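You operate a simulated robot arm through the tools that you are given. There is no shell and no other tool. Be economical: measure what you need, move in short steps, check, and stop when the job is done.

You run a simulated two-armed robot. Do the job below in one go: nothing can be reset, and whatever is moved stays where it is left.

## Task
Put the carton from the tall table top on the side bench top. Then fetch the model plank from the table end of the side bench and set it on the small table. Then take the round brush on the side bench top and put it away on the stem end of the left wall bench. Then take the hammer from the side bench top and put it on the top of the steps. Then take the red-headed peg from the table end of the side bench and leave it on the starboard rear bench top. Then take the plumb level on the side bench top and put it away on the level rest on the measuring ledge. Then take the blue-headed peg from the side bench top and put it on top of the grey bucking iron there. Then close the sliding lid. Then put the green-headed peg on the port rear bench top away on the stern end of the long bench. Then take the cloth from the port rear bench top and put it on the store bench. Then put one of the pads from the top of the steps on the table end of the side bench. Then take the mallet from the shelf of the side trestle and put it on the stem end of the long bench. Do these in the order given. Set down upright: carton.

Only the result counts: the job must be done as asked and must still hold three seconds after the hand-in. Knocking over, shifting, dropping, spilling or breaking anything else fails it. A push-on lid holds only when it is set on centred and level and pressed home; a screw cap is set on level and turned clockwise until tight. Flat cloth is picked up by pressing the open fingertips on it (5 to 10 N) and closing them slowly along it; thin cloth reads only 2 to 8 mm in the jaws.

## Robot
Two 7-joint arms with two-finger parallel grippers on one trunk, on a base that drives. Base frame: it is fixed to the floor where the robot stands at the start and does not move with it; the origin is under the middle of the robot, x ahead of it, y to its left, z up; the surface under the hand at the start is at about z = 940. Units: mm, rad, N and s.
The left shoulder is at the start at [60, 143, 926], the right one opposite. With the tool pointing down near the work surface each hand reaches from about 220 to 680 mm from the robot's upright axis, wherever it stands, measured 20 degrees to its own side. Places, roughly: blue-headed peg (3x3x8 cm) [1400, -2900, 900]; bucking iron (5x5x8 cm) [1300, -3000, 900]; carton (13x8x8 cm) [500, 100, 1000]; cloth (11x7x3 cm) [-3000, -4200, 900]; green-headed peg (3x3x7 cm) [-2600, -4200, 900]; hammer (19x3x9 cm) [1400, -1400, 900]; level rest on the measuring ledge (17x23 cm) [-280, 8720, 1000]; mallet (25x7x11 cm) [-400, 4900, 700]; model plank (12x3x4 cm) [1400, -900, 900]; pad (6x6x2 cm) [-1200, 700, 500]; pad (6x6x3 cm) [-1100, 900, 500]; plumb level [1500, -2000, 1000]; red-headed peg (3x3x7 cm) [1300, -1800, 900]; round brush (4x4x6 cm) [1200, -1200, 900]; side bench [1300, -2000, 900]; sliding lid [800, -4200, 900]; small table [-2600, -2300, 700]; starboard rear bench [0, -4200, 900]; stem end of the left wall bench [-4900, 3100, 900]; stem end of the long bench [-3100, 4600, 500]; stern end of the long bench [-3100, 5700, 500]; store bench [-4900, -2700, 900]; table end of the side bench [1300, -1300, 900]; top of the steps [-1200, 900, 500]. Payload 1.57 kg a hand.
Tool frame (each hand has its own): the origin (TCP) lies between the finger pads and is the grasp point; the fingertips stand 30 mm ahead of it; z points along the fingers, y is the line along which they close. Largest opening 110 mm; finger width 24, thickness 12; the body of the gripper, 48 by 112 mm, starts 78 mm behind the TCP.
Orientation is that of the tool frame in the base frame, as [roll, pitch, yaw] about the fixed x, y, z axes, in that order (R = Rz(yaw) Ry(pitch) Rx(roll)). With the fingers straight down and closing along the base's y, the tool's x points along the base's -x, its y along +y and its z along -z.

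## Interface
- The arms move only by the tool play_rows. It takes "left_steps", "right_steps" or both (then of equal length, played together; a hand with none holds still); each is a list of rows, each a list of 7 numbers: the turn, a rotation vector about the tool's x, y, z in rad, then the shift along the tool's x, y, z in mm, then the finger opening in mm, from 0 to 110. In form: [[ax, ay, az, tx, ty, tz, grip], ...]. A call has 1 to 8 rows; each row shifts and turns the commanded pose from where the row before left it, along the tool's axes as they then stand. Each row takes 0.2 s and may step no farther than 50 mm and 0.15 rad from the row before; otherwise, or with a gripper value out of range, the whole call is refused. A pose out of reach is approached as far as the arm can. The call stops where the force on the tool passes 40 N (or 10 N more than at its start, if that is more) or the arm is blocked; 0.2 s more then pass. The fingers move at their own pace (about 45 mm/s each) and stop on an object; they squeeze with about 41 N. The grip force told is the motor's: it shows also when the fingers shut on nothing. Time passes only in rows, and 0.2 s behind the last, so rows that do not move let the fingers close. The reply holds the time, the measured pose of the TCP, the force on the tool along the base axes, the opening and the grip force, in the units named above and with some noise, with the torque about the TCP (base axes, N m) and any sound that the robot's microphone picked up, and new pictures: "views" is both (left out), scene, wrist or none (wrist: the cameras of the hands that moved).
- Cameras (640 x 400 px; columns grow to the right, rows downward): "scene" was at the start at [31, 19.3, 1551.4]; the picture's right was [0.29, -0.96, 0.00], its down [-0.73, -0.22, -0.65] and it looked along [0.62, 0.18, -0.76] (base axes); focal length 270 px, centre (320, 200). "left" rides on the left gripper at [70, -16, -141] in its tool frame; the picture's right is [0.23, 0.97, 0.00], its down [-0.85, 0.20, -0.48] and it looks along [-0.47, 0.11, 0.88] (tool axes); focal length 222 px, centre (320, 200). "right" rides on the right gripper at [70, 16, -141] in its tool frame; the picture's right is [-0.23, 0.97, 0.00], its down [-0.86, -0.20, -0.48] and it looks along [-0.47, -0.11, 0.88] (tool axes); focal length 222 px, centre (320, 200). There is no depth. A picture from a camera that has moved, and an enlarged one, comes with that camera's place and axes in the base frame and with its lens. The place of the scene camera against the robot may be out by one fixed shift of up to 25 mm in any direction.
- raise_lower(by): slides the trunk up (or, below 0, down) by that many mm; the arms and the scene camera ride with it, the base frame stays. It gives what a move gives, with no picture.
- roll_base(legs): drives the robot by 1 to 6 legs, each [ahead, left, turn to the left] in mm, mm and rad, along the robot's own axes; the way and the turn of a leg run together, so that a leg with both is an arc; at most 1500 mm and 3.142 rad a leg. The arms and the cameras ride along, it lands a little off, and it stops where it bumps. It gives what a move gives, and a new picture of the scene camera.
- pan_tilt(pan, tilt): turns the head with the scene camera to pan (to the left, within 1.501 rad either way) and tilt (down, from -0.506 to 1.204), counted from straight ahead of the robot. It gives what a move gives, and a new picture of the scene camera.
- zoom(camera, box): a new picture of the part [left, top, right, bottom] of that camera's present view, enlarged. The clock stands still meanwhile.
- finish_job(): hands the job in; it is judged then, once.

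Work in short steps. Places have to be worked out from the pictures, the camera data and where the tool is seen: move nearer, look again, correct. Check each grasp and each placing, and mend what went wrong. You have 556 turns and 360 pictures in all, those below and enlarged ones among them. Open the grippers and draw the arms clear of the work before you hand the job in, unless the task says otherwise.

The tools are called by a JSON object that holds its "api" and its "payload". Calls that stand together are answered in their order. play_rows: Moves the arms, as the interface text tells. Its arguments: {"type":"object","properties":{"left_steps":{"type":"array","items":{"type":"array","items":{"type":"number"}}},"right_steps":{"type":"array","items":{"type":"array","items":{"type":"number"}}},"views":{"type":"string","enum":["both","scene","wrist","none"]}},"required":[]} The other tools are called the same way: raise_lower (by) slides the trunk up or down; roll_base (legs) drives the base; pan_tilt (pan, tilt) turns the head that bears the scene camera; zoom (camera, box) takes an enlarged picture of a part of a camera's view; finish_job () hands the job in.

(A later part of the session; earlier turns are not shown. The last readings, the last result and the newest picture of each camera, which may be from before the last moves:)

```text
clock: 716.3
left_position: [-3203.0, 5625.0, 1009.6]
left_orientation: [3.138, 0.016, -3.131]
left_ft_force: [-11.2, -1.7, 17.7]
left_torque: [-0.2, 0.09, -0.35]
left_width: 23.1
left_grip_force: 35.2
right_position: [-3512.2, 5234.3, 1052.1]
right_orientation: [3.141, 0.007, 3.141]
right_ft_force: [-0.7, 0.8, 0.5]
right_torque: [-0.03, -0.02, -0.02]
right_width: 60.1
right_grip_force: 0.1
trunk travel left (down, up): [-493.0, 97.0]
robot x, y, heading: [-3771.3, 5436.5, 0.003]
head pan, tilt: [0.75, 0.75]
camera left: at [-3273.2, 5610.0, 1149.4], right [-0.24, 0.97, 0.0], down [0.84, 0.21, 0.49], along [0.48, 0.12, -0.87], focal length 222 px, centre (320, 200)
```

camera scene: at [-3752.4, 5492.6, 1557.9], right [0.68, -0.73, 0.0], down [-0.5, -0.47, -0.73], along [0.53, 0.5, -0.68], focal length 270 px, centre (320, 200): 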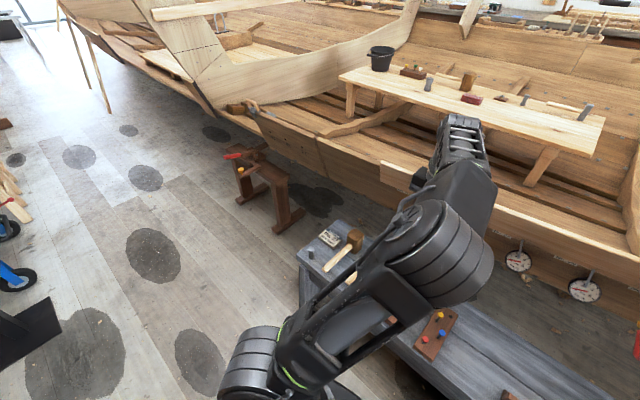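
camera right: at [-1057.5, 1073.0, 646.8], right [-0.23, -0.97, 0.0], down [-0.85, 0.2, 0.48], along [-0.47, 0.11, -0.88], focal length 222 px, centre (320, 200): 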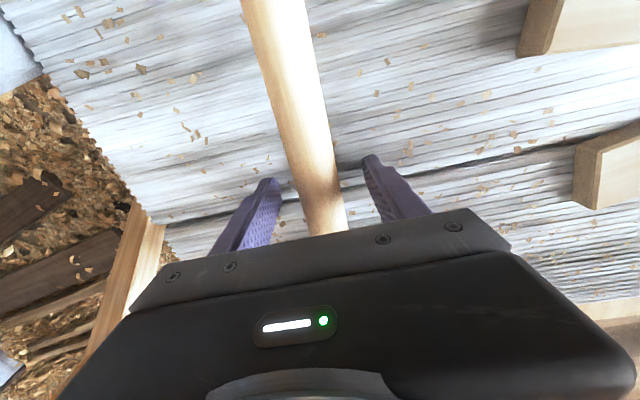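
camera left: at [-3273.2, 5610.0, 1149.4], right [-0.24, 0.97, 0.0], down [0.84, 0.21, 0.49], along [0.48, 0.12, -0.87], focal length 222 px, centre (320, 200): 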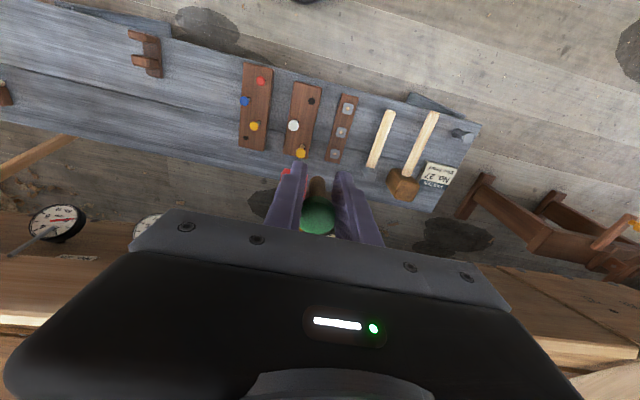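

The gripper came down on a hull clamp protruding here. I raise at once and back off.

{"api": "raise_lower", "payload": {"by": 35}}

{"api": "roll_base", "payload": {"legs": [[-150, 0, 0]]}}

{"api": "pan_tilt", "payload": {"pan": 0.1, "tilt": 0.5}}

```text
clock: 717.1
left_position: [-3200.0, 5626.2, 1041.7]
left_orientation: [3.138, 0.016, -3.132]
left_ft_force: [0.6, 0.1, -0.7]
left_torque: [0.04, 0.01, -0.06]
left_width: 23.3
left_grip_force: 35.6
right_position: [-3510.2, 5235.1, 1086.7]
right_orientation: [-3.141, 0.003, 3.142]
right_ft_force: [-0.2, 0.1, 0.3]
right_torque: [0.01, 0.01, 0.01]
right_width: 59.9
right_grip_force: 0.1
trunk travel left (down, up): [-528.0, 62.0]
robot x, y, heading: [-3771.8, 5439.2, 0.003]
head pan, tilt: [0.75, 0.75]
```

```text
clock: 718.5
left_position: [-3351.9, 5625.9, 1043.2]
left_orientation: [3.139, 0.018, -3.132]
left_ft_force: [0.3, -0.1, 0.0]
left_torque: [-0.01, 0.0, -0.02]
left_width: 23.4
left_grip_force: 35.8
right_position: [-3662.7, 5235.1, 1087.2]
right_orientation: [-3.141, 0.005, 3.141]
right_ft_force: [0.2, -0.1, 0.2]
right_torque: [0.0, -0.03, -0.01]
right_width: 60.1
right_grip_force: 0.1
trunk travel left (down, up): [-528.0, 62.0]
robot x, y, heading: [-3924.4, 5439.9, 0.0]
head pan, tilt: [0.75, 0.75]
camera scene: at [-3906.4, 5492.4, 1564.1], right [0.68, -0.73, 0.0], down [-0.5, -0.47, -0.73], along [0.53, 0.5, -0.68], focal length 270 px, centre (320, 200)
```

scene: 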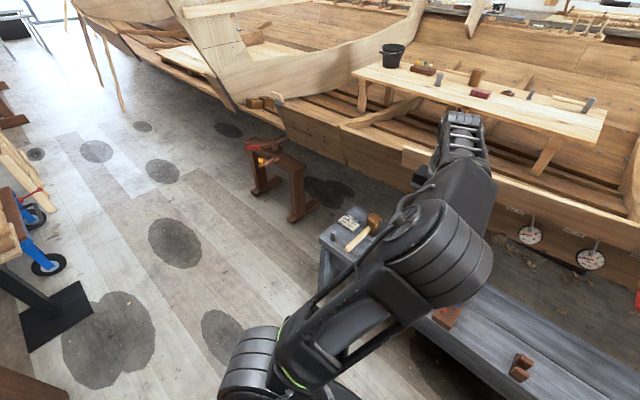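

```text
clock: 719.5
left_position: [-3351.0, 5624.5, 1042.3]
left_orientation: [3.139, 0.014, -3.13]
left_ft_force: [0.2, 0.0, -0.4]
left_torque: [-0.03, 0.0, 0.02]
left_width: 23.2
left_grip_force: 35.5
right_position: [-3660.3, 5235.5, 1086.4]
right_orientation: [3.141, 0.004, -3.141]
right_ft_force: [0.3, 0.4, -0.2]
right_torque: [-0.01, -0.01, -0.01]
right_width: 60.0
right_grip_force: 0.1
trunk travel left (down, up): [-528.0, 62.0]
robot x, y, heading: [-3921.3, 5437.6, 0.001]
head pan, tilt: [0.099, 0.499]
camera scene: at [-3874.6, 5445.1, 1586.0], right [0.1, -0.99, 0.0], down [-0.48, -0.05, -0.88], along [0.87, 0.09, -0.48], focal length 270 px, centre (320, 200)
```

scene: 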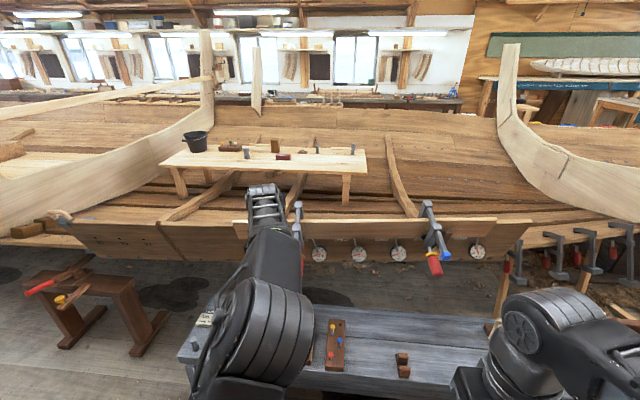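

The clamp looks in place. The bench's front strip (x≈-3331..-3251) is free; I choose [-3292,5650], clear of the clamp.

{"api": "roll_base", "payload": {"legs": [[57, 25, 0]]}}

{"api": "raise_lower", "payload": {"by": -200}}

{"api": "raise_lower", "payload": {"by": -200}}

{"api": "play_rows", "payload": {"left_steps": [[0, 0, 0, 0, 0, 0, 10]], "views": "wrist"}}

```text
clock: 720.5
left_position: [-3293.6, 5652.0, 1041.8]
left_orientation: [3.141, 0.014, -3.129]
left_ft_force: [0.6, 0.5, 0.0]
left_torque: [0.0, 0.06, -0.01]
left_width: 23.2
left_grip_force: 35.3
right_position: [-3602.4, 5261.4, 1087.1]
right_orientation: [3.14, 0.004, -3.141]
right_ft_force: [0.1, 0.8, 0.8]
right_torque: [-0.02, 0.03, -0.01]
right_width: 59.7
right_grip_force: 0.2
trunk travel left (down, up): [-528.0, 62.0]
robot x, y, heading: [-3866.2, 5464.9, -0.001]
head pan, tilt: [0.099, 0.499]
camera scene: at [-3815.5, 5470.9, 1585.9], right [0.1, -0.99, 0.0], down [-0.48, -0.05, -0.88], along [0.87, 0.09, -0.48], focal length 270 px, centre (320, 200)
```

scene: 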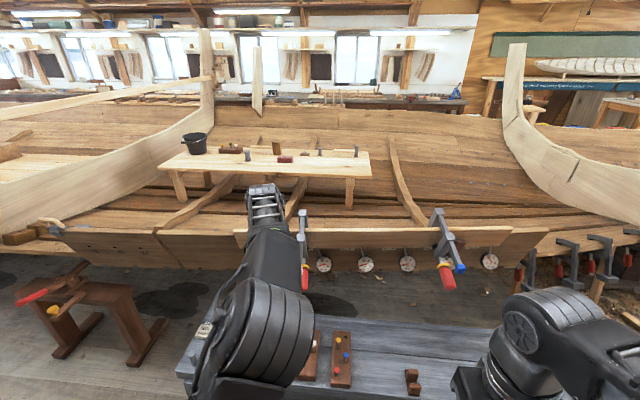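

```text
clock: 722.6
left_position: [-3294.9, 5650.6, 841.9]
left_orientation: [3.137, 0.016, -3.129]
left_ft_force: [0.0, 0.2, 0.0]
left_torque: [-0.01, 0.0, -0.03]
left_width: 23.2
left_grip_force: 35.7
right_position: [-3602.4, 5261.3, 887.4]
right_orientation: [3.141, 0.005, -3.141]
right_ft_force: [0.0, 0.6, -0.2]
right_torque: [-0.01, -0.01, 0.03]
right_width: 60.2
right_grip_force: 0.0
trunk travel left (down, up): [-328.0, 262.0]
robot x, y, heading: [-3866.9, 5464.8, 0.008]
head pan, tilt: [0.099, 0.499]
```

```text
clock: 724.8
left_position: [-3294.3, 5651.7, 642.1]
left_orientation: [3.137, 0.016, -3.129]
left_ft_force: [0.6, 1.9, -0.2]
left_torque: [0.02, 0.03, 0.02]
left_width: 23.2
left_grip_force: 35.1
right_position: [-3603.3, 5260.8, 686.6]
right_orientation: [-3.14, 0.006, -3.14]
right_ft_force: [-0.1, 0.5, -0.7]
right_torque: [-0.01, 0.01, -0.01]
right_width: 60.1
right_grip_force: 0.0
trunk travel left (down, up): [-128.0, 462.0]
robot x, y, heading: [-3865.2, 5462.0, -0.001]
head pan, tilt: [0.099, 0.499]
```

```text
clock: 725.2
left_position: [-3294.4, 5650.4, 641.7]
left_orientation: [3.139, 0.017, -3.129]
left_ft_force: [-0.4, 0.3, 0.3]
left_torque: [0.02, 0.0, 0.01]
left_width: 23.4
left_grip_force: 35.3
right_position: [-3602.8, 5260.4, 685.6]
right_orientation: [-3.14, 0.005, -3.14]
right_ft_force: [-0.3, -1.0, 0.6]
right_torque: [0.0, 0.04, -0.03]
right_width: 59.9
right_grip_force: 0.0
trunk travel left (down, up): [-128.0, 462.0]
robot x, y, heading: [-3864.2, 5466.1, 0.004]
head pan, tilt: [0.099, 0.499]
camera left: at [-3364.4, 5636.1, 782.5], right [-0.24, 0.97, 0.0], down [0.84, 0.21, 0.49], along [0.48, 0.12, -0.87], focal length 222 px, centre (320, 200)
```

left: 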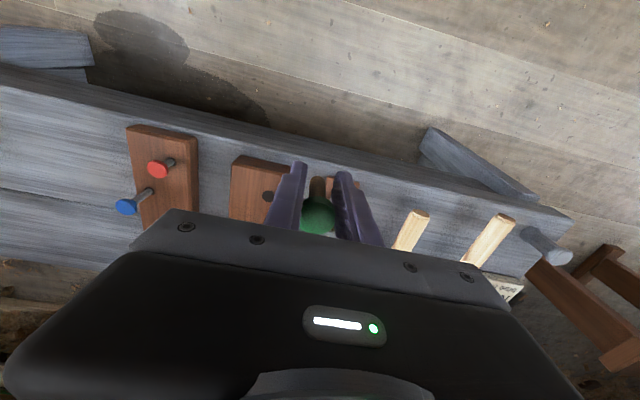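

The strip is too narrow; between the first two trays (y≈5500..5552) there is a gap wide enough if the fingers close along x. I turn the hand 90° first.

{"api": "play_rows", "payload": {"left_steps": [[0, 0, 0.143, 0, 0, 0, 10], [0, 0, 0.143, 0, 0, 0, 10], [0, 0, 0.143, 0, 0, 0, 10], [0, 0, 0.143, 0, 0, 0, 10], [0, 0, 0.143, 0, 0, 0, 10], [0, 0, 0.143, 0, 0, 0, 10], [0, 0, 0.143, 0, 0, 0, 10], [0, 0, 0.143, 0, 0, 0, 10]], "views": "none"}}

{"api": "play_rows", "payload": {"left_steps": [[0, 0, 0.143, 0, 0, 0, 10], [0, 0, 0.143, 0, 0, 0, 10], [0, 0.015, 0.13, 0, 0, 0, 10], [0, 0, 0, 0, 0, 0, 10]], "views": "none"}}

{"api": "roll_base", "payload": {"legs": [[110, -124, 0]]}}

{"api": "play_rows", "payload": {"left_steps": [[0, 0, 0, 0, 0, 0, 10]], "views": "wrist"}}

```text
clock: 727.0
left_position: [-3294.4, 5650.3, 643.1]
left_orientation: [3.126, 0.003, 2.007]
left_ft_force: [0.5, -0.2, -0.1]
left_torque: [0.03, 0.02, -0.02]
left_width: 23.2
left_grip_force: 35.6
right_position: [-3603.3, 5260.3, 686.5]
right_orientation: [-3.141, 0.005, -3.139]
right_ft_force: [0.1, -0.6, 0.2]
right_torque: [-0.01, 0.02, -0.01]
right_width: 59.8
right_grip_force: 0.1
trunk travel left (down, up): [-128.0, 462.0]
robot x, y, heading: [-3866.1, 5464.8, -0.0]
head pan, tilt: [0.099, 0.499]
```

```text
clock: 728.0
left_position: [-3294.2, 5651.2, 642.1]
left_orientation: [3.126, -0.018, 1.593]
left_ft_force: [-0.4, 0.7, -0.7]
left_torque: [0.02, 0.02, 0.0]
left_width: 23.6
left_grip_force: 35.4
right_position: [-3602.8, 5261.1, 687.5]
right_orientation: [3.141, 0.006, -3.14]
right_ft_force: [-0.2, 1.3, -0.4]
right_torque: [0.01, -0.03, -0.01]
right_width: 60.1
right_grip_force: 0.0
trunk travel left (down, up): [-128.0, 462.0]
robot x, y, heading: [-3864.9, 5461.1, 0.003]
head pan, tilt: [0.099, 0.499]
```

```text
clock: 729.5
left_position: [-3180.5, 5524.3, 642.1]
left_orientation: [3.127, -0.018, 1.596]
left_ft_force: [0.2, -0.5, 0.6]
left_torque: [0.0, -0.02, 0.01]
left_width: 23.1
left_grip_force: 35.6
right_position: [-3490.0, 5135.1, 686.8]
right_orientation: [-3.141, 0.004, -3.14]
right_ft_force: [0.7, -0.3, 0.9]
right_torque: [-0.04, -0.02, -0.01]
right_width: 60.2
right_grip_force: 0.0
trunk travel left (down, up): [-128.0, 462.0]
robot x, y, heading: [-3749.9, 5337.9, 0.005]
head pan, tilt: [0.099, 0.499]
camera scene: at [-3704.3, 5343.9, 1186.0], right [0.1, -0.99, 0.0], down [-0.48, -0.05, -0.88], along [0.87, 0.09, -0.48], focal length 270 px, centre (320, 200)
```

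scene: 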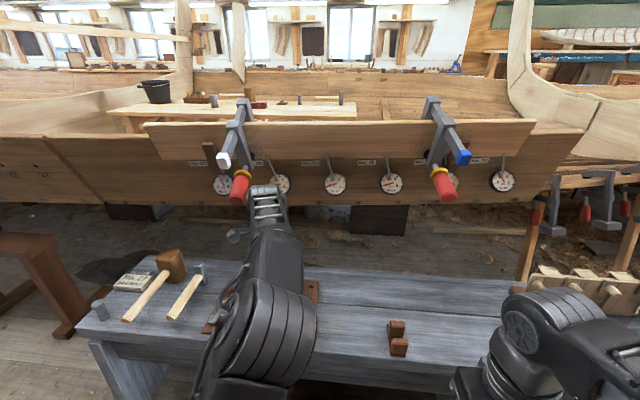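

```text
clock: 729.9
left_position: [-3181.3, 5523.0, 642.8]
left_orientation: [3.127, -0.019, 1.593]
left_ft_force: [0.1, 0.0, 0.6]
left_torque: [0.02, -0.01, 0.0]
left_width: 23.4
left_grip_force: 35.0
right_position: [-3489.4, 5134.4, 686.5]
right_orientation: [3.141, 0.005, -3.139]
right_ft_force: [0.3, -0.5, 0.2]
right_torque: [-0.02, 0.0, 0.01]
right_width: 59.6
right_grip_force: 0.0
trunk travel left (down, up): [-128.0, 462.0]
robot x, y, heading: [-3755.0, 5336.0, 0.003]
head pan, tilt: [0.099, 0.499]
camera left: at [-3199.5, 5593.6, 784.6], right [0.97, 0.25, 0.02], down [0.21, -0.86, 0.47], along [0.13, -0.45, -0.88], focal length 222 px, centre (320, 200)
```

left: 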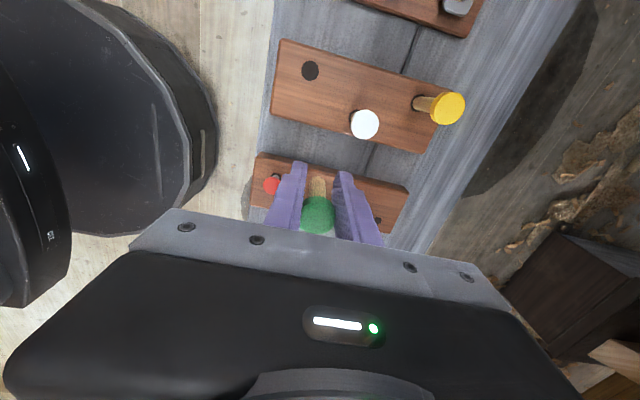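

The peg foot projects right into the middle of the gap between the trays. I lower, first 75 mm, then in small steps.

{"api": "play_rows", "payload": {"left_steps": [[0, 0, 0, 0, 0, 40, 10], [0, 0, 0, 0, 0, 35, 10], [0, 0, 0, 0, 0, 0, 10]], "views": "wrist"}}

```text
clock: 730.7
left_position: [-3180.3, 5526.8, 566.2]
left_orientation: [3.127, -0.018, 1.595]
left_ft_force: [0.5, -0.7, -0.6]
left_torque: [-0.01, -0.01, 0.04]
left_width: 23.3
left_grip_force: 35.5
right_position: [-3490.5, 5133.9, 686.3]
right_orientation: [3.141, 0.006, -3.139]
right_ft_force: [0.7, 0.2, 0.3]
right_torque: [-0.01, -0.01, 0.0]
right_width: 59.9
right_grip_force: 0.1
trunk travel left (down, up): [-128.0, 462.0]
robot x, y, heading: [-3755.0, 5336.5, 0.001]
head pan, tilt: [0.099, 0.499]
camera left: at [-3197.9, 5595.0, 708.9], right [0.97, 0.25, 0.02], down [0.21, -0.86, 0.47], along [0.13, -0.45, -0.88], focal length 222 px, centre (320, 200)
```

left: 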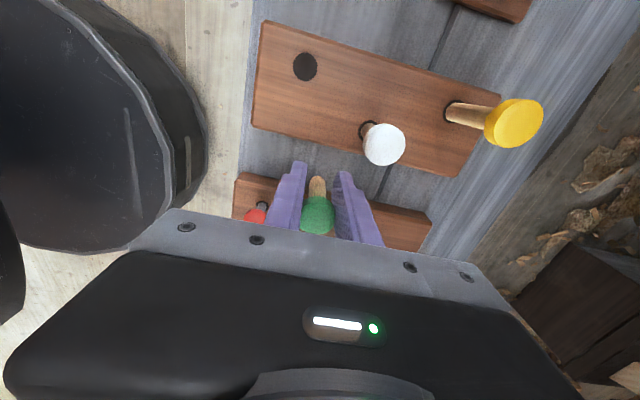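

I nudge 5 mm toward -y and continue down in small steps.

{"api": "play_rows", "payload": {"left_steps": [[0, 0, 0, -6, 0, 10, 10], [0, 0, 0, 0, 0, 8, 10], [0, 0, 0, 0, 0, 0, 10]], "views": "none"}}

{"api": "zoom", "payload": {"camera": "left", "box": [220, 100, 420, 250]}}

```text
clock: 731.5
left_position: [-3179.4, 5519.8, 547.9]
left_orientation: [3.129, -0.016, 1.594]
left_ft_force: [1.0, -0.7, -0.2]
left_torque: [0.02, -0.02, 0.01]
left_width: 23.2
left_grip_force: 35.8
right_position: [-3490.4, 5133.9, 686.0]
right_orientation: [3.141, 0.006, -3.14]
right_ft_force: [0.5, -0.5, 0.0]
right_torque: [0.01, 0.03, -0.04]
right_width: 60.1
right_grip_force: 0.0
trunk travel left (down, up): [-128.0, 462.0]
robot x, y, heading: [-3752.5, 5338.2, -0.001]
head pan, tilt: [0.099, 0.499]
```

```text
2.67 times, centred on (320, 175) of left
camera zoom: at [-3197.2, 5588.8, 691.3], right [0.97, 0.25, 0.02], down [0.21, -0.86, 0.47], along [0.13, -0.45, -0.88], focal length 592 px, centre (320, 267)
```

zoom: 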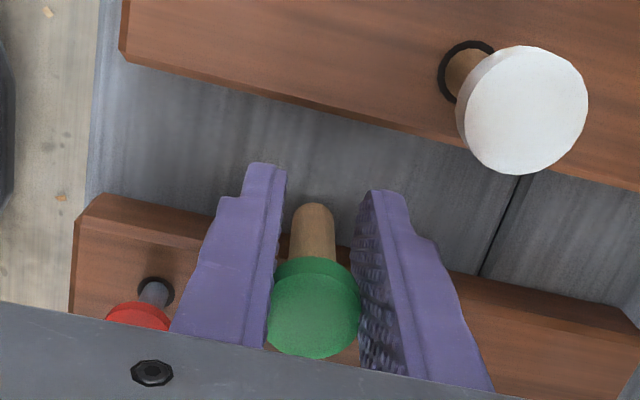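

Landing point is centred in the gap. Lower on.

{"api": "play_rows", "payload": {"left_steps": [[0, 0, 0, 0, 0, 6, 10], [0, 0, 0, 0, 0, 5, 10]], "views": "none"}}

{"api": "play_rows", "payload": {"left_steps": [[0, 0, 0, 0, 0, 5, 10], [0, 0, 0, 0, 0, 4, 10]], "views": "none"}}

```text
clock: 732.1
left_position: [-3178.9, 5520.3, 538.3]
left_orientation: [3.128, -0.017, 1.593]
left_ft_force: [-0.2, -0.5, 0.3]
left_torque: [0.03, 0.02, 0.0]
left_width: 23.6
left_grip_force: 35.9
right_position: [-3489.1, 5133.8, 687.5]
right_orientation: [-3.141, 0.006, -3.14]
right_ft_force: [0.1, 0.4, 0.3]
right_torque: [-0.01, 0.04, 0.01]
right_width: 60.1
right_grip_force: 0.1
trunk travel left (down, up): [-128.0, 462.0]
robot x, y, heading: [-3757.1, 5338.1, -0.0]
head pan, tilt: [0.099, 0.499]
```

```text
clock: 732.7
left_position: [-3178.0, 5521.5, 527.9]
left_orientation: [3.127, -0.016, 1.596]
left_ft_force: [0.1, -0.9, -0.4]
left_torque: [0.0, 0.0, -0.02]
left_width: 23.3
left_grip_force: 35.5
right_position: [-3490.0, 5134.6, 686.7]
right_orientation: [-3.141, 0.007, -3.14]
right_ft_force: [1.3, 0.1, 0.1]
right_torque: [-0.04, -0.01, 0.0]
right_width: 60.0
right_grip_force: 0.1
trunk travel left (down, up): [-128.0, 462.0]
robot x, y, heading: [-3752.6, 5342.5, 0.003]
head pan, tilt: [0.099, 0.499]
```

{"api": "play_rows", "payload": {"left_steps": [[0, 0, 0, 0, 0, 4, 10], [0, 0, 0, 0, 0, 4, 10]], "views": "none"}}

{"api": "play_rows", "payload": {"left_steps": [[0, 0, 0, 0, 0, 4, 10], [0, 0, 0, 0, 0, 3, 10]], "views": "none"}}

```text
clock: 733.3
left_position: [-3180.3, 5520.1, 522.6]
left_orientation: [3.128, -0.018, 1.593]
left_ft_force: [-0.5, -0.7, 5.6]
left_torque: [-0.06, 0.02, -0.01]
left_width: 23.5
left_grip_force: 35.9
right_position: [-3489.8, 5134.9, 686.5]
right_orientation: [3.141, 0.005, -3.139]
right_ft_force: [-0.4, 0.1, 0.7]
right_torque: [-0.01, -0.03, 0.0]
right_width: 59.9
right_grip_force: 0.0
trunk travel left (down, up): [-128.0, 462.0]
robot x, y, heading: [-3750.8, 5336.2, 0.004]
head pan, tilt: [0.099, 0.499]
```

```text
clock: 733.9
left_position: [-3178.9, 5520.1, 517.3]
left_orientation: [3.121, -0.018, 1.593]
left_ft_force: [-0.7, -0.1, 32.7]
left_torque: [-0.35, -0.04, -0.01]
left_width: 23.4
left_grip_force: 36.0
right_position: [-3491.1, 5134.3, 687.4]
right_orientation: [-3.141, 0.009, -3.139]
right_ft_force: [-0.4, -0.4, -0.6]
right_torque: [0.02, -0.01, 0.0]
right_width: 60.1
right_grip_force: 0.2
trunk travel left (down, up): [-128.0, 462.0]
robot x, y, heading: [-3750.0, 5338.2, 0.002]
head pan, tilt: [0.099, 0.499]
```

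On the bench (≈482). Ease up, open to 38, withdraw upward.

{"api": "play_rows", "payload": {"left_steps": [[0, 0, 0, 0, 0, -4, 10], [0, 0, 0, 0, 0, 0, 26], [0, 0, 0, 0, 0, 0, 38], [0, 0, 0, 0, 0, 0, 38], [0, 0, 0, 0, 0, -35, 38], [0, 0, 0, 0, 0, -40, 38], [0, 0, 0, 0, 0, -40, 38], [0, 0, 0, 0, 0, 0, 38]], "views": "wrist"}}

```text
clock: 735.7
left_position: [-3179.0, 5520.8, 634.2]
left_orientation: [3.126, -0.018, 1.596]
left_ft_force: [0.5, 0.4, 0.0]
left_torque: [-0.01, 0.0, 0.03]
left_width: 37.8
left_grip_force: 0.1
right_position: [-3490.5, 5134.0, 687.2]
right_orientation: [-3.141, 0.005, -3.138]
right_ft_force: [-0.3, 0.3, -0.7]
right_torque: [-0.02, 0.03, 0.0]
right_width: 60.1
right_grip_force: 0.0
trunk travel left (down, up): [-128.0, 462.0]
robot x, y, heading: [-3748.9, 5339.2, 0.0]
head pan, tilt: [0.099, 0.499]
camera left: at [-3197.2, 5589.6, 776.2], right [0.97, 0.25, 0.02], down [0.21, -0.86, 0.47], along [0.13, -0.45, -0.88], focal length 222 px, centre (320, 200)
```

left: 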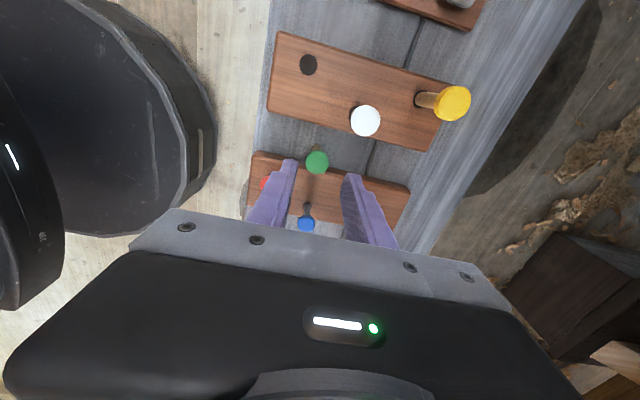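

The green peg stands on the stern end. Next the cloth: raise, back off, turn south and return along the lane.

{"api": "raise_lower", "payload": {"by": 430}}

{"api": "roll_base", "payload": {"legs": [[-200, 0, 0], [0, 0, -1.57], [1450, 0, 0], [1450, 0, 0]]}}

```text
refused: 430 is not a number from -400 to 400
```

```text
clock: 754.8
left_position: [-3847.9, 1836.5, 633.2]
left_orientation: [3.126, -0.018, -0.028]
left_ft_force: [0.1, -0.6, -0.4]
left_torque: [-0.03, -0.01, 0.04]
left_width: 38.0
left_grip_force: 0.1
right_position: [-4217.8, 2167.4, 686.8]
right_orientation: [3.141, 0.004, 1.522]
right_ft_force: [-0.1, 0.6, -0.2]
right_torque: [0.0, -0.03, -0.01]
right_width: 60.0
right_grip_force: 0.2
trunk travel left (down, up): [-128.0, 462.0]
robot x, y, heading: [-4003.5, 2417.2, -1.621]
head pan, tilt: [0.099, 0.499]
camera scene: at [-4008.1, 2355.0, 1186.0], right [-1.0, -0.05, 0.0], down [-0.02, 0.48, -0.88], along [0.04, -0.88, -0.48], focal length 270 px, centre (320, 200)
```

scene: 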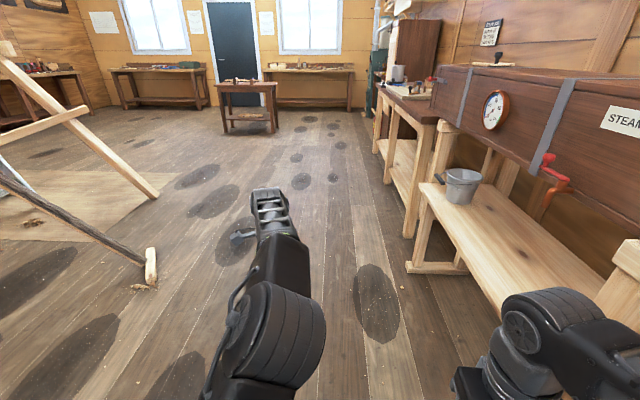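

The trunk stayed low; I raise it now (400), correct heading and shift back to the lane centre.

{"api": "raise_lower", "payload": {"by": 400}}

{"api": "roll_base", "payload": {"legs": [[0, 300, 0.051], [1450, 0, 0], [1450, 0, 0], [1450, 0, 0]]}}

```text
clock: 758.6
left_position: [-3847.5, 1836.6, 1033.9]
left_orientation: [3.126, -0.018, -0.028]
left_ft_force: [0.2, 0.5, 0.1]
left_torque: [0.0, 0.01, -0.01]
left_width: 37.8
left_grip_force: 0.1
right_position: [-4217.1, 2169.1, 1086.8]
right_orientation: [-3.141, 0.006, 1.523]
right_ft_force: [0.3, -0.2, 0.8]
right_torque: [0.0, 0.02, 0.02]
right_width: 60.1
right_grip_force: 0.1
trunk travel left (down, up): [-528.0, 62.0]
robot x, y, heading: [-3999.9, 2415.0, -1.619]
head pan, tilt: [0.099, 0.499]
```

```text
clock: 781.1
left_position: [-3499.5, -2523.8, 1032.6]
left_orientation: [3.127, -0.017, 0.018]
left_ft_force: [0.3, -0.4, 0.5]
left_torque: [0.0, 0.04, -0.01]
left_width: 37.6
left_grip_force: 0.1
right_position: [-3882.8, -2211.6, 1086.3]
right_orientation: [3.141, 0.005, 1.569]
right_ft_force: [0.0, 0.8, -0.3]
right_torque: [-0.03, 0.0, 0.02]
right_width: 59.7
right_grip_force: 0.1
trunk travel left (down, up): [-528.0, 62.0]
robot x, y, heading: [-3678.3, -1950.7, -1.571]
head pan, tilt: [0.099, 0.499]
camera scene: at [-3683.5, -2013.6, 1586.0], right [-1.0, -0.1, 0.0], down [-0.05, 0.48, -0.88], along [0.09, -0.87, -0.48], focal length 270 px, centre (320, 200)
```

scene: 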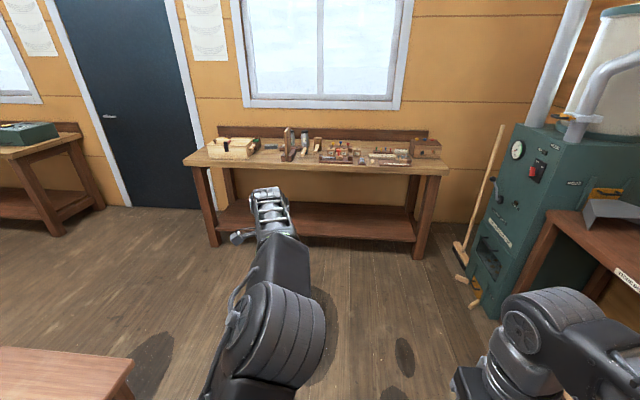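

Bench ahead. I drive to stand before the cloth (≈[-3062,-4170]).

{"api": "roll_base", "payload": {"legs": [[1270, 0, 0], [0, 430, 0]]}}

{"api": "zoom", "payload": {"camera": "scene", "box": [150, 190, 390, 310]}}

```text
clock: 789.8
left_position: [-3103.9, -3813.7, 1033.1]
left_orientation: [3.124, -0.016, -0.004]
left_ft_force: [0.5, 0.7, -0.2]
left_torque: [0.02, 0.06, -0.02]
left_width: 38.1
left_grip_force: 0.0
right_position: [-3480.2, -3492.3, 1087.2]
right_orientation: [-3.141, 0.005, 1.544]
right_ft_force: [0.3, -0.3, 0.2]
right_torque: [0.01, 0.01, -0.01]
right_width: 59.9
right_grip_force: 0.0
trunk travel left (down, up): [-528.0, 62.0]
robot x, y, heading: [-3267.6, -3236.9, -1.599]
head pan, tilt: [0.099, 0.499]
camera scene: at [-3276.1, -3300.0, 1586.0], right [-1.0, -0.07, 0.0], down [-0.04, 0.48, -0.88], along [0.06, -0.88, -0.48], focal length 270 px, centre (320, 200)
```

scene: 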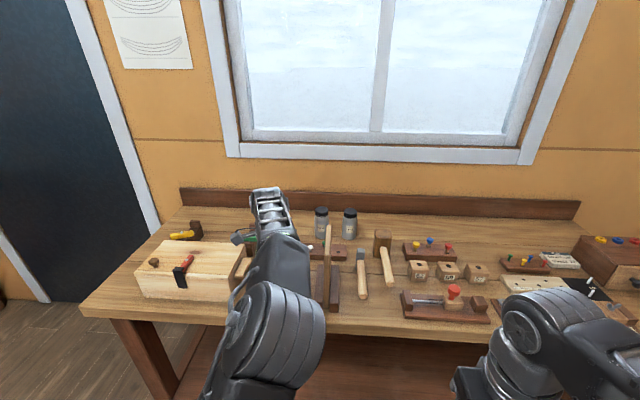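

```text
2.67 times, centred on (270, 250) of scene
camera zoom: at [-3276.1, -3300.0, 1586.0], right [-1.0, -0.07, 0.0], down [-0.04, 0.48, -0.88], along [0.06, -0.88, -0.48], focal length 720 px, centre (453, 67)
```

zoom: 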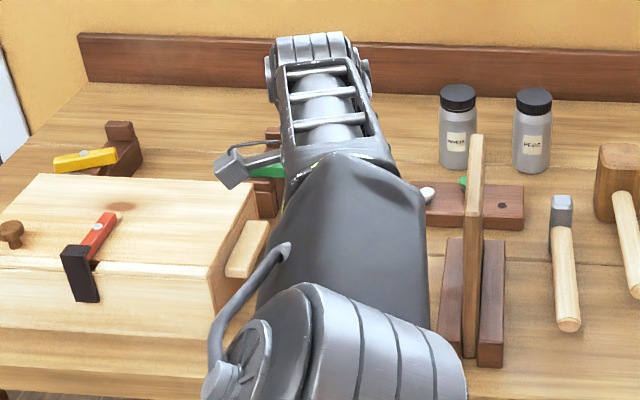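

The arm hides the cloth, and a tall upright board stands at x≈-3258. I shift 90 left, straighten, and go ahead 260, then look with the wrist camera.

{"api": "roll_base", "payload": {"legs": [[0, 90, 0.028], [260, 0, 0]]}}

{"api": "play_rows", "payload": {"left_steps": [[0.017, 0, 0, 0, 0, 0, 100], [0, 0, 0, 0, 0, 0, 100]], "views": "wrist"}}

```text
clock: 792.3
left_position: [-2998.2, -4073.1, 1033.0]
left_orientation: [3.128, -0.018, 0.021]
left_ft_force: [0.4, 0.0, -0.4]
left_torque: [0.01, 0.0, 0.04]
left_width: 37.9
left_grip_force: 0.1
right_position: [-3383.1, -3761.6, 1086.8]
right_orientation: [-3.142, 0.002, 1.568]
right_ft_force: [-0.5, -0.6, 0.1]
right_torque: [-0.01, 0.02, 0.0]
right_width: 59.9
right_grip_force: 0.0
trunk travel left (down, up): [-528.0, 62.0]
robot x, y, heading: [-3184.9, -3496.1, -1.573]
head pan, tilt: [0.099, 0.499]
camera scene: at [-3183.7, -3563.9, 1585.9], right [-1.0, -0.1, 0.0], down [-0.05, 0.48, -0.88], along [0.09, -0.87, -0.48], focal length 270 px, centre (320, 200)
```

scene: 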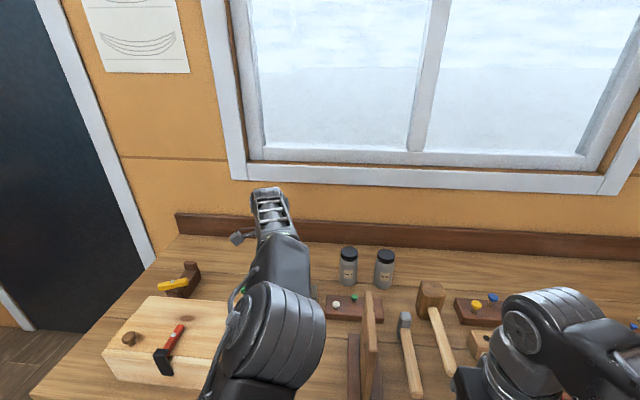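

```text
clock: 792.9
left_position: [-2998.8, -4072.8, 1033.8]
left_orientation: [-3.141, -0.017, 0.019]
left_ft_force: [-0.2, 0.4, 0.0]
left_torque: [-0.02, -0.01, 0.03]
left_width: 90.0
left_grip_force: 0.1
right_position: [-3384.1, -3760.9, 1086.4]
right_orientation: [3.141, 0.006, 1.569]
right_ft_force: [0.2, 0.5, 0.8]
right_torque: [0.03, 0.06, 0.02]
right_width: 60.1
right_grip_force: 0.0
trunk travel left (down, up): [-528.0, 62.0]
robot x, y, heading: [-3180.4, -3501.7, -1.573]
head pan, tilt: [0.099, 0.499]
camera left: at [-2930.5, -4052.5, 1176.4], right [0.25, -0.97, 0.0], down [-0.86, -0.22, 0.46], along [-0.45, -0.12, -0.89], focal length 222 px, centre (320, 200)
```

left: 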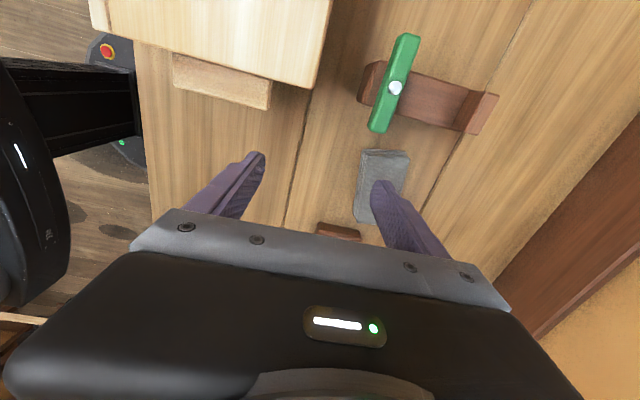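

Cloth centre ≈[-3037,-4173], long along x. I go ahead 55 with the base, shift the hand over it and lower to 950 for another look.

{"api": "roll_base", "payload": {"legs": [[55, 0, 0]]}}

{"api": "play_rows", "payload": {"left_steps": [[0, 0, -0.02, -38, 0, 0, 105], [0, 0.017, 0, 0, 45, 0, 105], [0, 0, 0, 0, 0, 45, 105], [0, 0, 0, 0, 0, 35, 105], [0, 0, 0, 0, 0, 0, 105]], "views": "wrist"}}

```text
clock: 793.9
left_position: [-2999.2, -4130.1, 1033.0]
left_orientation: [-3.138, -0.018, 0.021]
left_ft_force: [0.0, 0.3, -0.4]
left_torque: [0.04, -0.02, -0.01]
left_width: 100.0
left_grip_force: 0.2
right_position: [-3383.9, -3816.9, 1086.3]
right_orientation: [3.14, 0.004, 1.57]
right_ft_force: [0.4, -0.3, -0.6]
right_torque: [0.04, 0.03, 0.02]
right_width: 60.1
right_grip_force: 0.1
trunk travel left (down, up): [-528.0, 62.0]
robot x, y, heading: [-3179.7, -3558.5, -1.572]
head pan, tilt: [0.099, 0.499]
camera scene: at [-3183.7, -3620.0, 1585.9], right [-1.0, -0.1, 0.0], down [-0.05, 0.48, -0.88], along [0.09, -0.87, -0.48], focal length 270 px, centre (320, 200)
```

scene: 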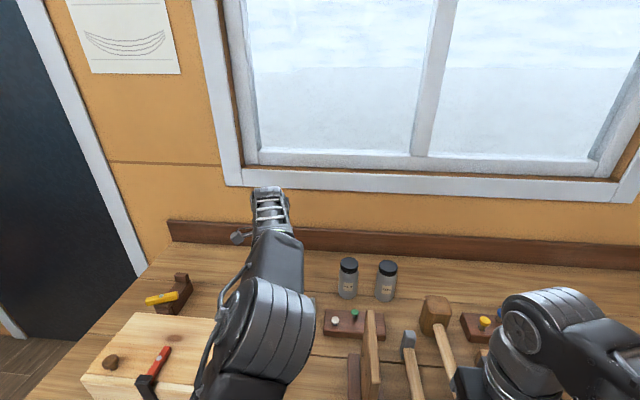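

```text
clock: 795.1
left_position: [-3037.6, -4142.3, 945.3]
left_orientation: [-3.14, -0.035, 0.039]
left_ft_force: [0.2, -0.8, -0.1]
left_torque: [-0.02, -0.02, -0.01]
left_width: 105.1
left_grip_force: 0.2
left hand out of reach, approached as far as the arm can: row 2
right_position: [-3383.9, -3815.5, 1087.6]
right_orientation: [3.141, 0.004, 1.57]
right_ft_force: [-0.4, 0.9, -0.6]
right_torque: [0.02, -0.01, -0.01]
right_width: 60.0
right_grip_force: 0.0
trunk travel left (down, up): [-528.0, 62.0]
robot x, y, heading: [-3181.2, -3556.1, -1.57]
head pan, tilt: [0.099, 0.499]
camera left: at [-2971.8, -4121.4, 1089.2], right [0.27, -0.96, 0.01], down [-0.86, -0.24, 0.45], along [-0.43, -0.13, -0.89], focal length 222 px, centre (320, 200)
```

left: 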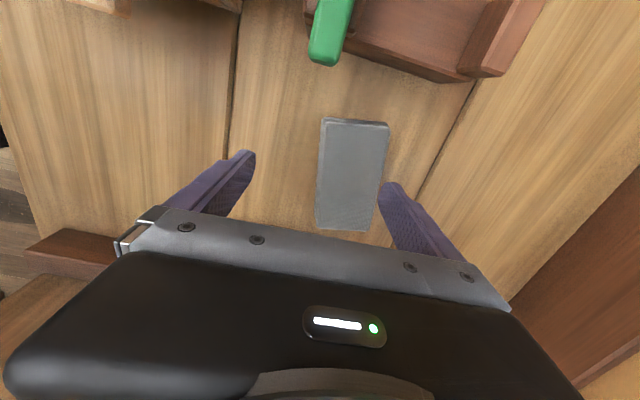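

I square the hand and shift 31 mm further over the cloth.

{"api": "play_rows", "payload": {"left_steps": [[0, -0.035, 0.04, 0, 0, 0, 105], [0, 0, 0, 0, 31, 0, 105], [0, 0, 0, 0, 0, 0, 105]], "views": "wrist"}}

```text
clock: 795.9
left_position: [-3041.8, -4150.7, 946.7]
left_orientation: [-3.141, -0.001, 0.0]
left_ft_force: [-0.3, 1.0, -0.7]
left_torque: [0.0, -0.04, 0.0]
left_width: 104.9
left_grip_force: 0.0
left hand out of reach, approached as far as the arm can: row 2
right_position: [-3383.8, -3815.2, 1086.2]
right_orientation: [-3.141, 0.005, 1.57]
right_ft_force: [0.2, -0.3, 0.4]
right_torque: [0.01, 0.01, 0.02]
right_width: 60.2
right_grip_force: 0.1
trunk travel left (down, up): [-528.0, 62.0]
robot x, y, heading: [-3181.9, -3559.1, -1.573]
head pan, tilt: [0.099, 0.499]
camera left: at [-2970.9, -4130.7, 1087.3], right [0.23, -0.97, 0.0], down [-0.86, -0.2, 0.48], along [-0.47, -0.11, -0.88], focal length 222 px, centre (320, 200)
```

left: 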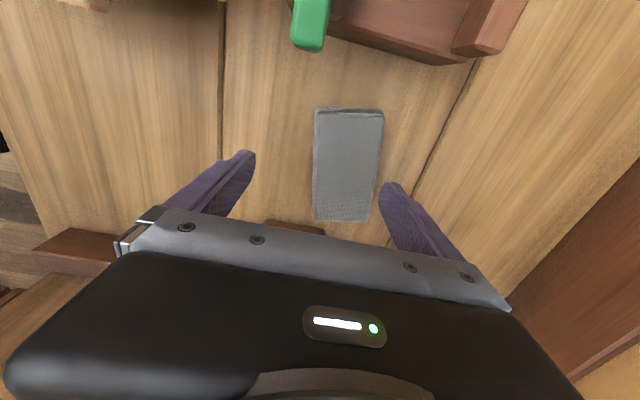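

Reach is short at this height; raising the trunk to its top and working lower gives the missing 25 mm.

{"api": "raise_lower", "payload": {"by": 62}}

{"api": "play_rows", "payload": {"left_steps": [[0, 0, 0, 4, 0, 45, 105], [0, 0, 0, 0, 0, 35, 105], [0, 0, 0, 0, 22, 0, 105], [0, 0, 0, 0, 0, 0, 105]], "views": "wrist"}}

```text
clock: 796.9
left_position: [-3042.0, -4149.6, 1007.1]
left_orientation: [3.14, 0.001, 0.0]
left_ft_force: [-0.5, -0.3, 0.0]
left_torque: [0.01, -0.03, -0.01]
left_width: 105.2
left_grip_force: 0.1
right_position: [-3384.8, -3815.8, 1148.0]
right_orientation: [-3.14, 0.004, 1.569]
right_ft_force: [0.2, -0.2, -0.7]
right_torque: [-0.01, -0.02, 0.03]
right_width: 59.8
right_grip_force: 0.0
trunk travel left (down, up): [-590.0, 0.0]
robot x, y, heading: [-3177.9, -3552.1, -1.574]
head pan, tilt: [0.099, 0.499]
```

```text
clock: 797.9
left_position: [-3048.7, -4146.3, 943.3]
left_orientation: [3.139, 0.001, -0.001]
left_ft_force: [-0.5, -0.2, 0.4]
left_torque: [0.01, -0.01, -0.04]
left_width: 105.0
left_grip_force: 0.1
left hand out of reach, approached as far as the arm can: row 1, 2, 3
right_position: [-3383.4, -3815.0, 1147.3]
right_orientation: [-3.141, 0.005, 1.57]
right_ft_force: [-0.2, 0.0, -0.2]
right_torque: [0.02, 0.03, -0.02]
right_width: 60.1
right_grip_force: 0.0
trunk travel left (down, up): [-590.0, 0.0]
robot x, y, heading: [-3182.6, -3551.7, -1.573]
head pan, tilt: [0.099, 0.499]
camera left: at [-2977.8, -4127.1, 1085.3], right [0.23, -0.97, 0.0], down [-0.86, -0.2, 0.48], along [-0.47, -0.11, -0.88], focal length 222 px, centre (320, 200)
```

left: 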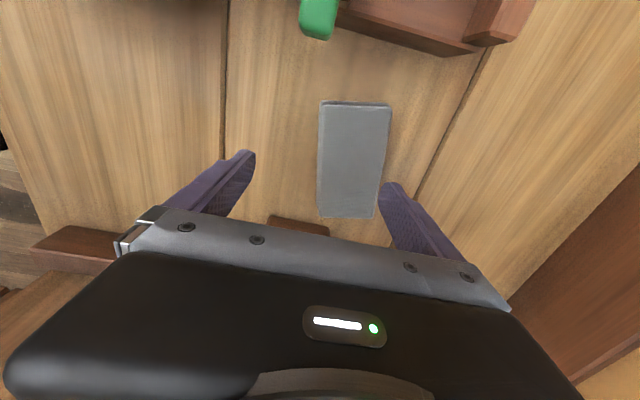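

The arm's elbow posture limits it. I draw the left hand back and out to its home-like pose to reset the elbow, then look.

{"api": "play_rows", "payload": {"left_steps": [[0, 0, 0, 0, 0, -45, 100], [0, 0, 0, 0, 0, -45, 100], [0, 0, 0, 0, -48, 0, 100], [0, 0, 0, 20, -44, 0, 100], [0, 0, 0, 30, -38, 0, 100], [0, 0, 0, 35, -35, 0, 100], [0, 0, 0, 40, -28, 0, 100], [0, 0, 0, 40, -20, 0, 100]], "views": "scene"}}

```text
clock: 799.7
left_position: [-2885.2, -3935.6, 1034.4]
left_orientation: [-3.141, 0.001, 0.0]
left_ft_force: [0.4, 0.1, 0.3]
left_torque: [0.0, 0.01, -0.04]
left_width: 100.0
left_grip_force: 0.0
right_position: [-3382.5, -3815.3, 1149.6]
right_orientation: [3.14, 0.005, 1.569]
right_ft_force: [1.4, 0.5, 0.0]
right_torque: [0.02, 0.05, 0.01]
right_width: 60.0
right_grip_force: 0.0
trunk travel left (down, up): [-590.0, 0.0]
robot x, y, heading: [-3175.7, -3554.5, -1.571]
head pan, tilt: [0.099, 0.499]
camera scene: at [-3182.5, -3617.6, 1647.9], right [-1.0, -0.1, 0.0], down [-0.05, 0.48, -0.88], along [0.09, -0.87, -0.48], focal length 270 px, centre (320, 200)
```

scene: 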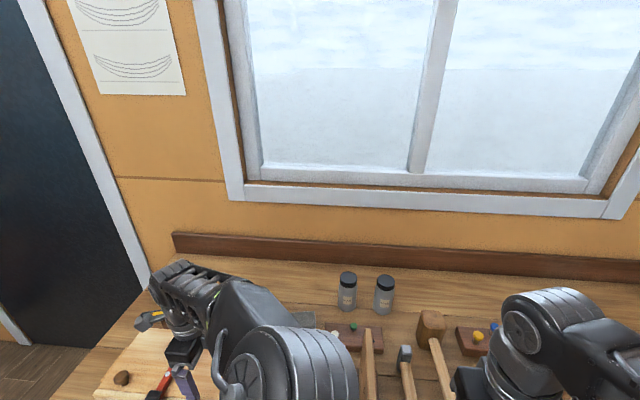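

The left elbow is folded inward, so I'll use the right hand for the cloth. I back off, shift left, and turn the right hand by 90°.

{"api": "roll_base", "payload": {"legs": [[-300, 0, 0], [0, 340, 0]]}}

{"api": "play_rows", "payload": {"right_steps": [[0, 0, -0.143, 0, 0, 0, 105], [0, 0, -0.143, 0, 0, 0, 105], [0, 0, -0.143, 0, 0, 0, 105], [0, 0, -0.143, 0, 0, 0, 105], [0, 0, -0.143, 0, 0, 0, 105], [0, 0, -0.143, 0, 0, 0, 105], [0, 0, -0.143, 0, 0, 0, 105], [0, 0, -0.143, 0, 0, 0, 105]], "views": "none"}}

{"api": "play_rows", "payload": {"right_steps": [[0, 0, -0.143, 0, 0, 0, 105], [0, 0, -0.143, 0, 0, 0, 105], [0, 0, -0.141, 0, 0, 0, 105], [0, 0, 0, 0, -40, 0, 105], [0, 0, 0, 0, 40, 0, 105]], "views": "scene"}}

```text
clock: 803.6
left_position: [-2541.8, -3641.0, 1034.1]
left_orientation: [-3.14, 0.0, -0.007]
left_ft_force: [0.0, 0.1, -0.6]
left_torque: [0.01, 0.0, 0.02]
left_width: 99.7
left_grip_force: 0.0
right_position: [-3038.0, -3517.8, 1149.0]
right_orientation: [3.142, 0.006, 1.561]
right_ft_force: [0.1, 0.5, -0.7]
right_torque: [-0.03, 0.05, 0.01]
right_width: 60.1
right_grip_force: 0.1
trunk travel left (down, up): [-590.0, 0.0]
robot x, y, heading: [-2832.5, -3258.5, -1.578]
head pan, tilt: [0.099, 0.499]
camera scene: at [-2837.4, -3321.3, 1647.9], right [-1.0, -0.09, 0.0], down [-0.04, 0.48, -0.88], along [0.08, -0.87, -0.48], focal length 270 px, centre (320, 200)
```

scene: 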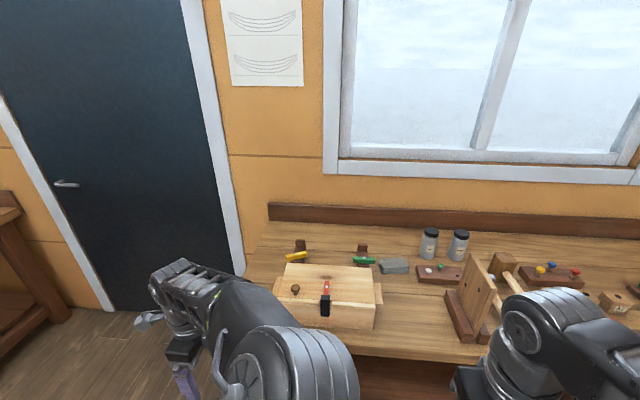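

```text
clock: 805.4
left_position: [-2542.6, -3640.5, 1034.4]
left_orientation: [3.141, -0.001, -0.005]
left_ft_force: [0.5, 0.3, 0.0]
left_torque: [-0.02, 0.02, 0.01]
left_width: 100.0
left_grip_force: 0.1
right_position: [-3040.3, -3517.3, 1147.8]
right_orientation: [-3.136, 0.001, 2.708]
right_ft_force: [0.4, 0.2, 0.1]
right_torque: [0.01, 0.02, 0.0]
right_width: 105.1
right_grip_force: 0.1
trunk travel left (down, up): [-590.0, 0.0]
robot x, y, heading: [-2834.8, -3260.7, -1.571]
head pan, tilt: [0.099, 0.499]
```

```text
clock: 806.6
left_position: [-2542.5, -3638.2, 1035.6]
left_orientation: [3.141, -0.001, -0.006]
left_ft_force: [0.9, 0.7, 1.0]
left_torque: [-0.05, 0.01, -0.01]
left_width: 100.2
left_grip_force: 0.0
right_position: [-3039.4, -3514.0, 1149.5]
right_orientation: [-3.133, 0.0, 3.135]
right_ft_force: [0.2, 0.9, -1.3]
right_torque: [-0.04, 0.03, 0.01]
right_width: 105.4
right_grip_force: 0.1
trunk travel left (down, up): [-590.0, 0.0]
robot x, y, heading: [-2833.4, -3259.0, -1.576]
head pan, tilt: [0.099, 0.499]
camera scene: at [-2838.1, -3316.9, 1648.1], right [-1.0, -0.09, 0.0], down [-0.04, 0.47, -0.88], along [0.08, -0.88, -0.48], focal length 270 px, centre (320, 200)
```

scene: 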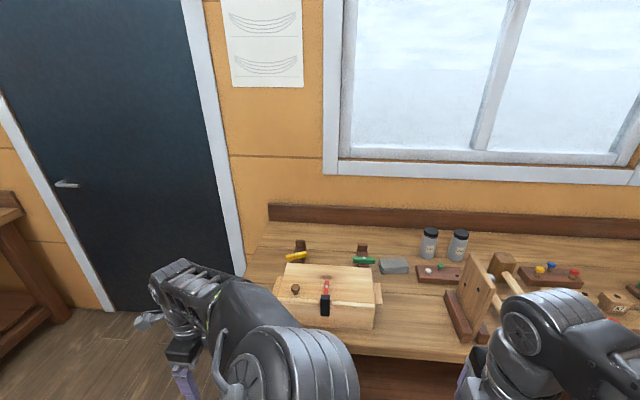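

Posture fine. I drive ahead and extend the right hand over the cloth.

{"api": "roll_base", "payload": {"legs": [[295, 0, 0.005]]}}

{"api": "play_rows", "payload": {"right_steps": [[0, 0, 0, 0, -43, 22, 105], [0, 0, 0, 0, -43, 22, 105], [0, 0, 0, 0, -43, 22, 105], [0, 0, 0, 0, -43, 22, 105], [0, 0, 0, 0, -43, 22, 105], [0, 0, 0, 0, -43, 22, 105], [0, 0, 0, 0, -43, 22, 105], [0, 0, 0, 0, -43, 22, 105]], "views": "both"}}

```text
clock: 808.6
left_position: [-2541.0, -3928.1, 1032.4]
left_orientation: [-3.141, 0.001, 0.0]
left_ft_force: [-0.1, -0.8, 0.1]
left_torque: [0.03, 0.02, 0.02]
left_width: 99.9
left_grip_force: 0.1
right_position: [-3038.0, -3806.8, 1148.2]
right_orientation: [-3.139, 0.001, 3.138]
right_ft_force: [-0.2, -0.6, -0.1]
right_torque: [0.06, -0.01, 0.0]
right_width: 105.0
right_grip_force: 0.0
trunk travel left (down, up): [-590.0, 0.0]
robot x, y, heading: [-2836.6, -3547.3, -1.573]
head pan, tilt: [0.099, 0.499]
camera scene: at [-2839.4, -3611.2, 1647.8], right [-1.0, -0.1, 0.0], down [-0.05, 0.48, -0.88], along [0.09, -0.87, -0.48], focal length 270 px, centre (320, 200)
```

scene: 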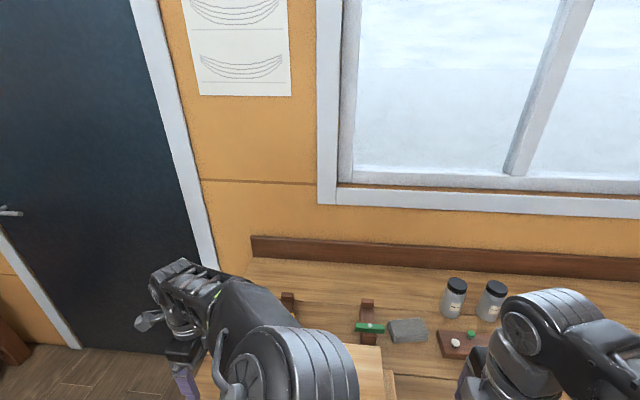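

```text
clock: 810.4
left_position: [-2542.1, -3927.8, 1033.3]
left_orientation: [-3.14, -0.001, 0.0]
left_ft_force: [0.0, 0.1, 0.6]
left_torque: [0.05, 0.01, 0.0]
left_width: 99.7
left_grip_force: 0.1
right_position: [-3039.8, -4152.9, 974.5]
right_orientation: [-3.139, 0.0, 3.139]
right_ft_force: [0.3, 0.0, -0.6]
right_torque: [-0.03, -0.05, -0.02]
right_width: 105.1
right_grip_force: 0.0
trunk travel left (down, up): [-590.0, 0.0]
robot x, y, heading: [-2833.5, -3544.9, -1.572]
head pan, tilt: [0.099, 0.499]
camera scene: at [-2839.5, -3611.6, 1647.8], right [-1.0, -0.1, 0.0], down [-0.05, 0.48, -0.88], along [0.09, -0.87, -0.48], focal length 270 px, centre (320, 200)
camera right: at [-3109.0, -4134.1, 1114.0], right [0.23, 0.97, 0.0], down [0.85, -0.2, 0.48], along [0.47, -0.11, -0.88], focal length 222 px, centre (320, 200)
```

scene: 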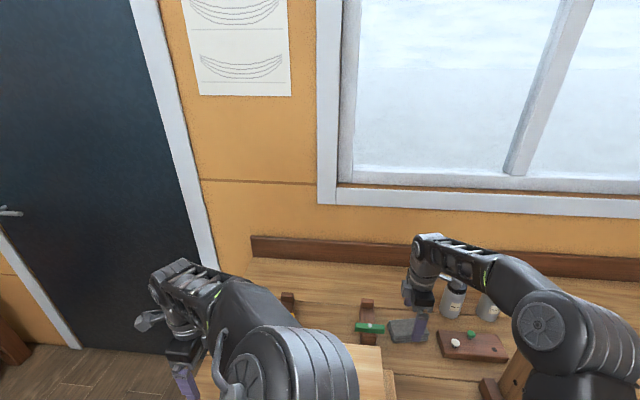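
right: 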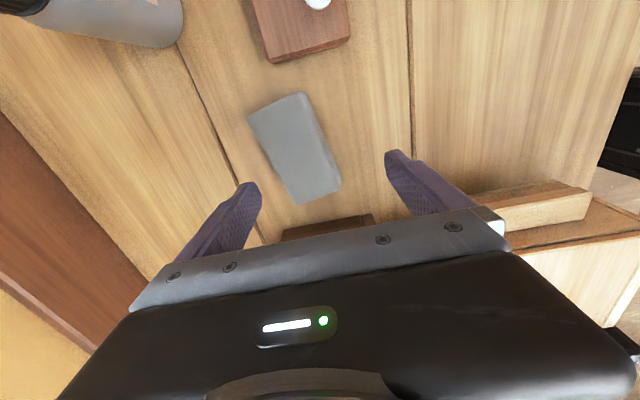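

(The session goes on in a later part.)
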